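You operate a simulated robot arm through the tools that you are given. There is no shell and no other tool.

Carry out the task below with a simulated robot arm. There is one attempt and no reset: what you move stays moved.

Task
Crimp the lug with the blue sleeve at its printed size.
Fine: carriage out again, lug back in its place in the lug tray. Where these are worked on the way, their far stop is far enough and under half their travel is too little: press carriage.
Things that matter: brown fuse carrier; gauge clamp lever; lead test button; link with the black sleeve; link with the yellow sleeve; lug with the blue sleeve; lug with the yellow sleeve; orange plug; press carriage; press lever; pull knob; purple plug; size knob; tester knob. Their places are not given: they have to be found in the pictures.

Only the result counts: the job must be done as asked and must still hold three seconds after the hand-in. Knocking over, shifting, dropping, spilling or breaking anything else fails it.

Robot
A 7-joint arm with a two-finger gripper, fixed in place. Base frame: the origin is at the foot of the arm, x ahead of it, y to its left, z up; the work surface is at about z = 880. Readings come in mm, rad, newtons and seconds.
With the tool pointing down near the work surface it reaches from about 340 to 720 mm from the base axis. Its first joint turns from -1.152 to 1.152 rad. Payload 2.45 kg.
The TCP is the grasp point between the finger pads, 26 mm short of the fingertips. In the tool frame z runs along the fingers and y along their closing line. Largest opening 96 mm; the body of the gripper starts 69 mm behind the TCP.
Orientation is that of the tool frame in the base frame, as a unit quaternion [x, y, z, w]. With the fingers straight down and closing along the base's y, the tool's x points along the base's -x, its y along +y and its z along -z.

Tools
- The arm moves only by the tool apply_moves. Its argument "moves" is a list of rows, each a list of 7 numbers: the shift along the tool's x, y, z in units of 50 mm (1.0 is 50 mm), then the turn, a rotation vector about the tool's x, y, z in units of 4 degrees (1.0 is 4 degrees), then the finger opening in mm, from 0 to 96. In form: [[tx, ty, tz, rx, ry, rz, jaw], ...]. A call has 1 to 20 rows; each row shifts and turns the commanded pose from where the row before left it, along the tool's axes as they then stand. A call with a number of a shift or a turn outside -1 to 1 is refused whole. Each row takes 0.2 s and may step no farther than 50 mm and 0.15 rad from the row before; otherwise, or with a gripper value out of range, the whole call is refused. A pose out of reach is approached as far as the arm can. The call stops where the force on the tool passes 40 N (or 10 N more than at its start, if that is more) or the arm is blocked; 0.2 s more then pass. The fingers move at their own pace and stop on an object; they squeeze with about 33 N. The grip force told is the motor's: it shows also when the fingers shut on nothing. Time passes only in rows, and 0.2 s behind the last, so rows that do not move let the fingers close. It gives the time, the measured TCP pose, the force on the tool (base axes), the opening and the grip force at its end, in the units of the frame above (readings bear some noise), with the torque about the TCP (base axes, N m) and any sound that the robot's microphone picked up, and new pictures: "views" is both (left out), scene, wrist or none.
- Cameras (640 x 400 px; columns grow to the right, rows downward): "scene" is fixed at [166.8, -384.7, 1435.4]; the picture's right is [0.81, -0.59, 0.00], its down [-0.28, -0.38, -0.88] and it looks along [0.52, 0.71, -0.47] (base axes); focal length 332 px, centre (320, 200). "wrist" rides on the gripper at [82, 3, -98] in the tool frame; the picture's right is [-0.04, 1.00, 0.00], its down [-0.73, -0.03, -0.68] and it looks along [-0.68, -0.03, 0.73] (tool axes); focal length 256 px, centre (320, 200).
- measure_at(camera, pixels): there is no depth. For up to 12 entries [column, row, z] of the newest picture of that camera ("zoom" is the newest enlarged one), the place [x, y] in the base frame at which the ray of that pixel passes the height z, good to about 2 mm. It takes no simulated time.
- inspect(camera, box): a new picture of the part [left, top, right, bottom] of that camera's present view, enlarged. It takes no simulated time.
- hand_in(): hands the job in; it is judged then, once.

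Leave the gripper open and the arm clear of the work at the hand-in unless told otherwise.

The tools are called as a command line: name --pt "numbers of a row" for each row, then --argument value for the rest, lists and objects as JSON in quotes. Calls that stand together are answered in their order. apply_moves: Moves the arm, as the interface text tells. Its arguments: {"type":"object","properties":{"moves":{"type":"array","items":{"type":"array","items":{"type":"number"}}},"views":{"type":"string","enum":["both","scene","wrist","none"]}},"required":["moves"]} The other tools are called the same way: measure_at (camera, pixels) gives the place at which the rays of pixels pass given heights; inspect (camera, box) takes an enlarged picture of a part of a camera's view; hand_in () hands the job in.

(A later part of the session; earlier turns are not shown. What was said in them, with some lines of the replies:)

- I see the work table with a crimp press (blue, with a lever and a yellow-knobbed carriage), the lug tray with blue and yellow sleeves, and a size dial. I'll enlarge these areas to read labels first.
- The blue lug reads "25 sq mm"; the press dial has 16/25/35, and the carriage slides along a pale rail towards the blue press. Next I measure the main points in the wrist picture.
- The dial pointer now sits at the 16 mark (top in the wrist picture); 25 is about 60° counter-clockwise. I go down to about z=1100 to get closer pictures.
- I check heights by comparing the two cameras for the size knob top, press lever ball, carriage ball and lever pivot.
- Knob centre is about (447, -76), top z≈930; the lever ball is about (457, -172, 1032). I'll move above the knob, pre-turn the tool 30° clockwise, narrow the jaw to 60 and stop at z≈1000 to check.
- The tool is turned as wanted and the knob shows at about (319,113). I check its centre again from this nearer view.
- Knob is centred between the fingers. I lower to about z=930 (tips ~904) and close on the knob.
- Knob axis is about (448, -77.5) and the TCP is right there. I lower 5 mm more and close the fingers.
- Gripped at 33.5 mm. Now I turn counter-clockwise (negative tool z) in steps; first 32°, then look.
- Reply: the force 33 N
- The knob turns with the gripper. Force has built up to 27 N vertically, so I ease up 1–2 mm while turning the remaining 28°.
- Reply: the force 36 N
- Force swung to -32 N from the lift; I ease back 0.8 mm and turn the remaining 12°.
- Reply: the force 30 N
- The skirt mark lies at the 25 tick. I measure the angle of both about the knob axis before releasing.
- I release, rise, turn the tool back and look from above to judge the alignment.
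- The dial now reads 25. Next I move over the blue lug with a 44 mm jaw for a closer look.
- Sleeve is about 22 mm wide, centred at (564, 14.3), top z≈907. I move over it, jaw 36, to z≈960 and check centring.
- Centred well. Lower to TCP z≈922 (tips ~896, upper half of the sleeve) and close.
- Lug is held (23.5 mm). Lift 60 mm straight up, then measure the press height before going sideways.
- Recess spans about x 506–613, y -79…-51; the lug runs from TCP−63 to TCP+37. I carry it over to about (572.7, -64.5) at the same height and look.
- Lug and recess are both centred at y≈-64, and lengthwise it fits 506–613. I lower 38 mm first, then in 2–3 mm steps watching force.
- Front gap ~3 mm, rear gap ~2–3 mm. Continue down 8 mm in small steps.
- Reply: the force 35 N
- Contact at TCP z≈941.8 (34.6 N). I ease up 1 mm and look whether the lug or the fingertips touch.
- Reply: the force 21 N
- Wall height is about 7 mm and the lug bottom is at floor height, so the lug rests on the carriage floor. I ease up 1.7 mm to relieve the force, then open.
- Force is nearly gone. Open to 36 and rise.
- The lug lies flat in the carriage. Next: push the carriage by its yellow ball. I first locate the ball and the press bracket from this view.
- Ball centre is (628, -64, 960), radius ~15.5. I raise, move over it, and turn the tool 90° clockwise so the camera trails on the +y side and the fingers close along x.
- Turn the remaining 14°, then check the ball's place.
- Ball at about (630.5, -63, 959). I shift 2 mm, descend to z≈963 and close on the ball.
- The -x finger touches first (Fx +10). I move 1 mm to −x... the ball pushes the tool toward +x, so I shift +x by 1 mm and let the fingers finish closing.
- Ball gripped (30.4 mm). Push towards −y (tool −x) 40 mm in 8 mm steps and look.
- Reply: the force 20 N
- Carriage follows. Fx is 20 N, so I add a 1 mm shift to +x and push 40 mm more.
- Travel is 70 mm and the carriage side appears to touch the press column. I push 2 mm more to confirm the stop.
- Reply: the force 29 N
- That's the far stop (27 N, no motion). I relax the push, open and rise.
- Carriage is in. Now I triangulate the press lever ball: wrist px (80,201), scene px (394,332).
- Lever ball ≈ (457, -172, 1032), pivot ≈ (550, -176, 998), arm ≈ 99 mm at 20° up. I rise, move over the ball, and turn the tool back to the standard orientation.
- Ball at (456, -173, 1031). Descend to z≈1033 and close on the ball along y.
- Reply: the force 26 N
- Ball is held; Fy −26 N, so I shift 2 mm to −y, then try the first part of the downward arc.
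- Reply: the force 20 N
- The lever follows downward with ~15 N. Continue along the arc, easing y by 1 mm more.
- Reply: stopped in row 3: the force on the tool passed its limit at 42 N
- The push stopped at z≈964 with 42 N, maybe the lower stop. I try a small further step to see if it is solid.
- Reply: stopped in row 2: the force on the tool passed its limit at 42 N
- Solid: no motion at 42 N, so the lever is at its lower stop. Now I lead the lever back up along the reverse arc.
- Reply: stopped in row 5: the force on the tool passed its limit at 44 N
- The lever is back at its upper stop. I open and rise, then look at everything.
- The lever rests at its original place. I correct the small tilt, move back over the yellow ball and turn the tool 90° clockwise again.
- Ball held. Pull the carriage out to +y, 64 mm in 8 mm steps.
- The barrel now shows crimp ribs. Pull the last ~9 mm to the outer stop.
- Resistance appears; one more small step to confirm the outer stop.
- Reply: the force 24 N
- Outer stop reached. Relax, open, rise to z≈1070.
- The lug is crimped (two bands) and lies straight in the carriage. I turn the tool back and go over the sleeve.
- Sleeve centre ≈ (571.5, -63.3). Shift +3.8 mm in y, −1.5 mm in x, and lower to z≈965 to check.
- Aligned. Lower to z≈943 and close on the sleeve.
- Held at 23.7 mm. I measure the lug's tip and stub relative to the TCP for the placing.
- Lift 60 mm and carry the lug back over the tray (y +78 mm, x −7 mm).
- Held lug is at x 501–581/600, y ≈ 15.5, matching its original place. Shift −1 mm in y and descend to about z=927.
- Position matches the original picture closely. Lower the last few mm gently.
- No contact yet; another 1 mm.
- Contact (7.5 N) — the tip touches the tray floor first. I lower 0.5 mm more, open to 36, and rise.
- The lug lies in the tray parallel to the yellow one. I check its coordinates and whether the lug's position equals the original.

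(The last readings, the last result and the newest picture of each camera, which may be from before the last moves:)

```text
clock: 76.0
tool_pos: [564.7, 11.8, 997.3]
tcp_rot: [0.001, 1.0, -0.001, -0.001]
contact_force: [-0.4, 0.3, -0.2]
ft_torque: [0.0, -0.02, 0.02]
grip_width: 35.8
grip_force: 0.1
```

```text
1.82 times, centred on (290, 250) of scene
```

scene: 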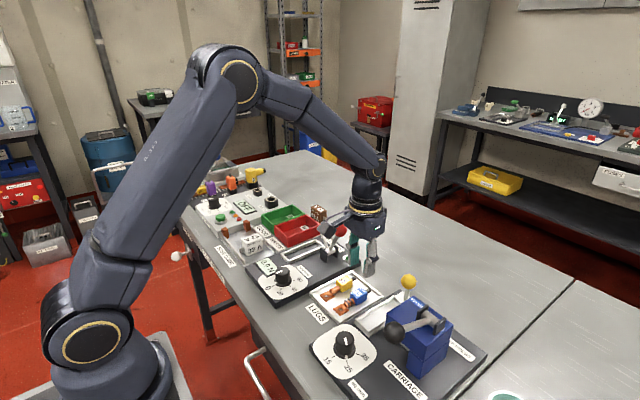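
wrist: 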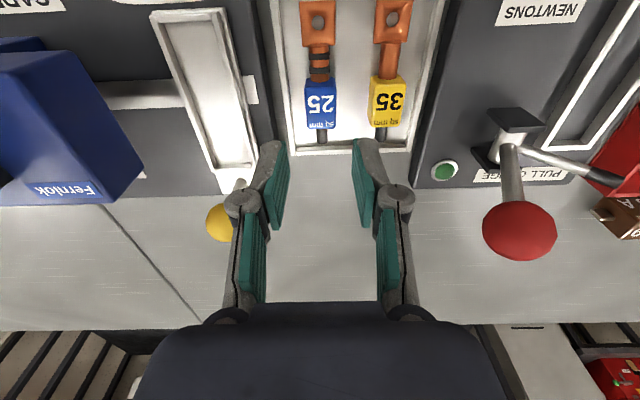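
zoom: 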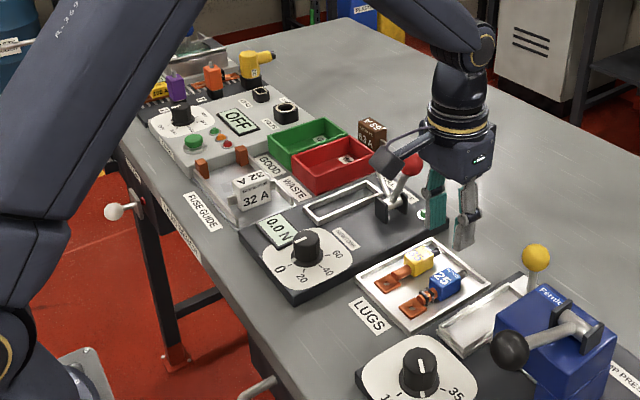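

The lug is back within ~1–2 mm of its original place. I retreat upward and open the gripper fully.

apply_moves --pt "0 0 -1 0 0 0 36" --pt "0 0 -1 0 0 0 60" --pt "0.4 -0.3 -1 0 0 0 96" --pt "0.4 -0.3 -1 0 0 0 96" --pt "0.4 -0.3 -1 0 0 0 96" --pt "0 0 0 0 0 0 96"

inspect --camera "wrist" --box '[200, 0, 440, 160]'

inspect --camera "scene" --box '[290, 240, 490, 400]'

```text
refused: row 3 steps farther than a row can; nothing moved
```

```text
2.50 times, centred on (320, 80) of wrist
```

zoom: 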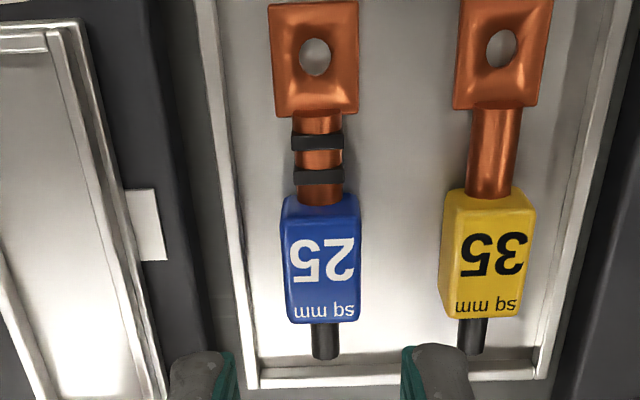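

```text
2.50 times, centred on (390, 320) of scene
```

zoom: 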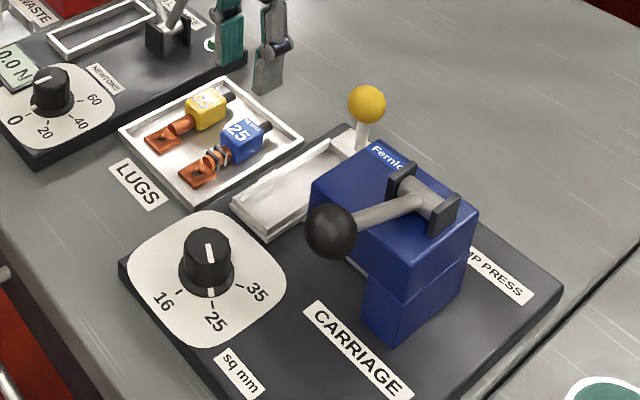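

The combined step was too long; I retreat with smaller rows.

apply_moves --pt "0 0 -0.9 0 0 0 36" --pt "0 0 -0.9 0 0 0 60" --pt "0.4 -0.3 -0.8 0 0 0 96" --pt "0.4 -0.3 -0.8 0 0 0 96" --pt "0.4 -0.3 -0.8 0 0 0 96" --pt "0 0 -0.8 0 0 0 96" --pt "0 0 0 0 0 0 96"

inspect --camera "wrist" --box '[200, 0, 440, 160]'

inspect --camera "scene" --box '[290, 240, 490, 400]'

```text
clock: 77.6
tool_pos: [505.0, -31.1, 1247.6]
tcp_rot: [0.001, 1.0, -0.001, 0.0]
contact_force: [-0.1, -0.2, 0.4]
ft_torque: [-0.06, -0.04, 0.04]
grip_width: 95.8
grip_force: 0.0
```

scene: 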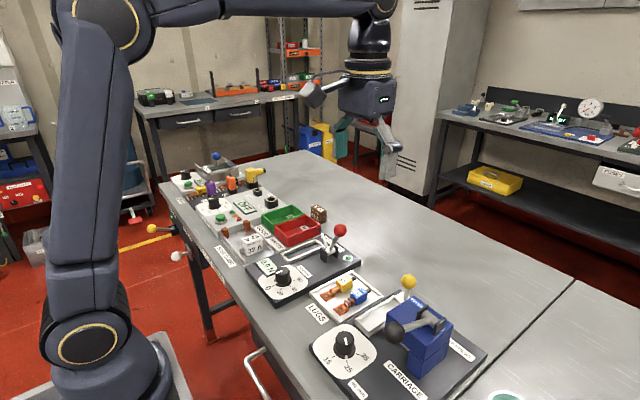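
wrist: 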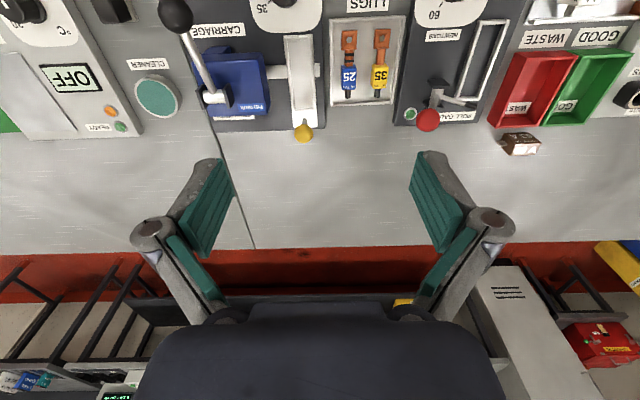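

```text
2.50 times, centred on (320, 80) of wrist
```

zoom: 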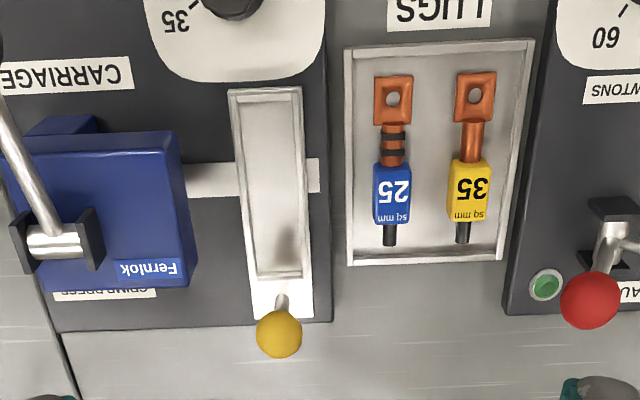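

```text
2.50 times, centred on (390, 320) of scene
```

zoom: 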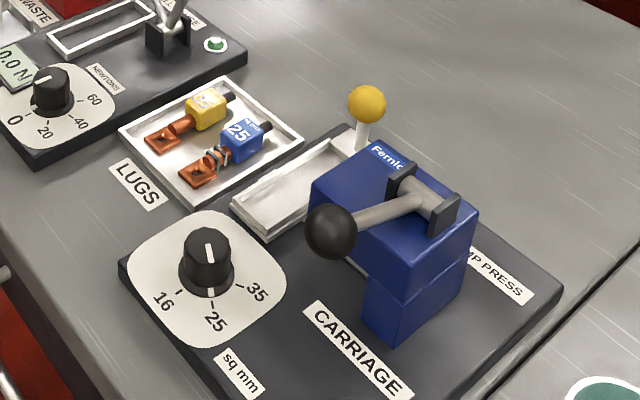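

The dial is at 25, the blue lug carries the crimp bands and lies back in its tray place. The carriage is out, the lever is up, nothing else has moved, and the arm is clear with the gripper open. I hand the job in.

hand_in

```text
The job is handed in.
```

I crimped the blue-sleeved lug at its printed size, 25 sq mm, and handed the job in; no verdict came back with the hand-in.

- **Size:** I turned the size knob from 16 to 25.
- **Crimp:** With the lug in the carriage, I pushed the carriage to its far stop and pulled the press lever down to its lower stop. The barrel now shows two crimp bands.
- **Carriage and lever:** The carriage is pulled out to its outer stop, and the lever is back up where it started.
- **Lug:** It lies in the lug tray beside the yellow one, within about 2 mm of where it was by my measurements, though the wire end may sit up to about 5 mm off.

In the final pictures nothing else looks moved. The arm is raised clear with the gripper fully open.
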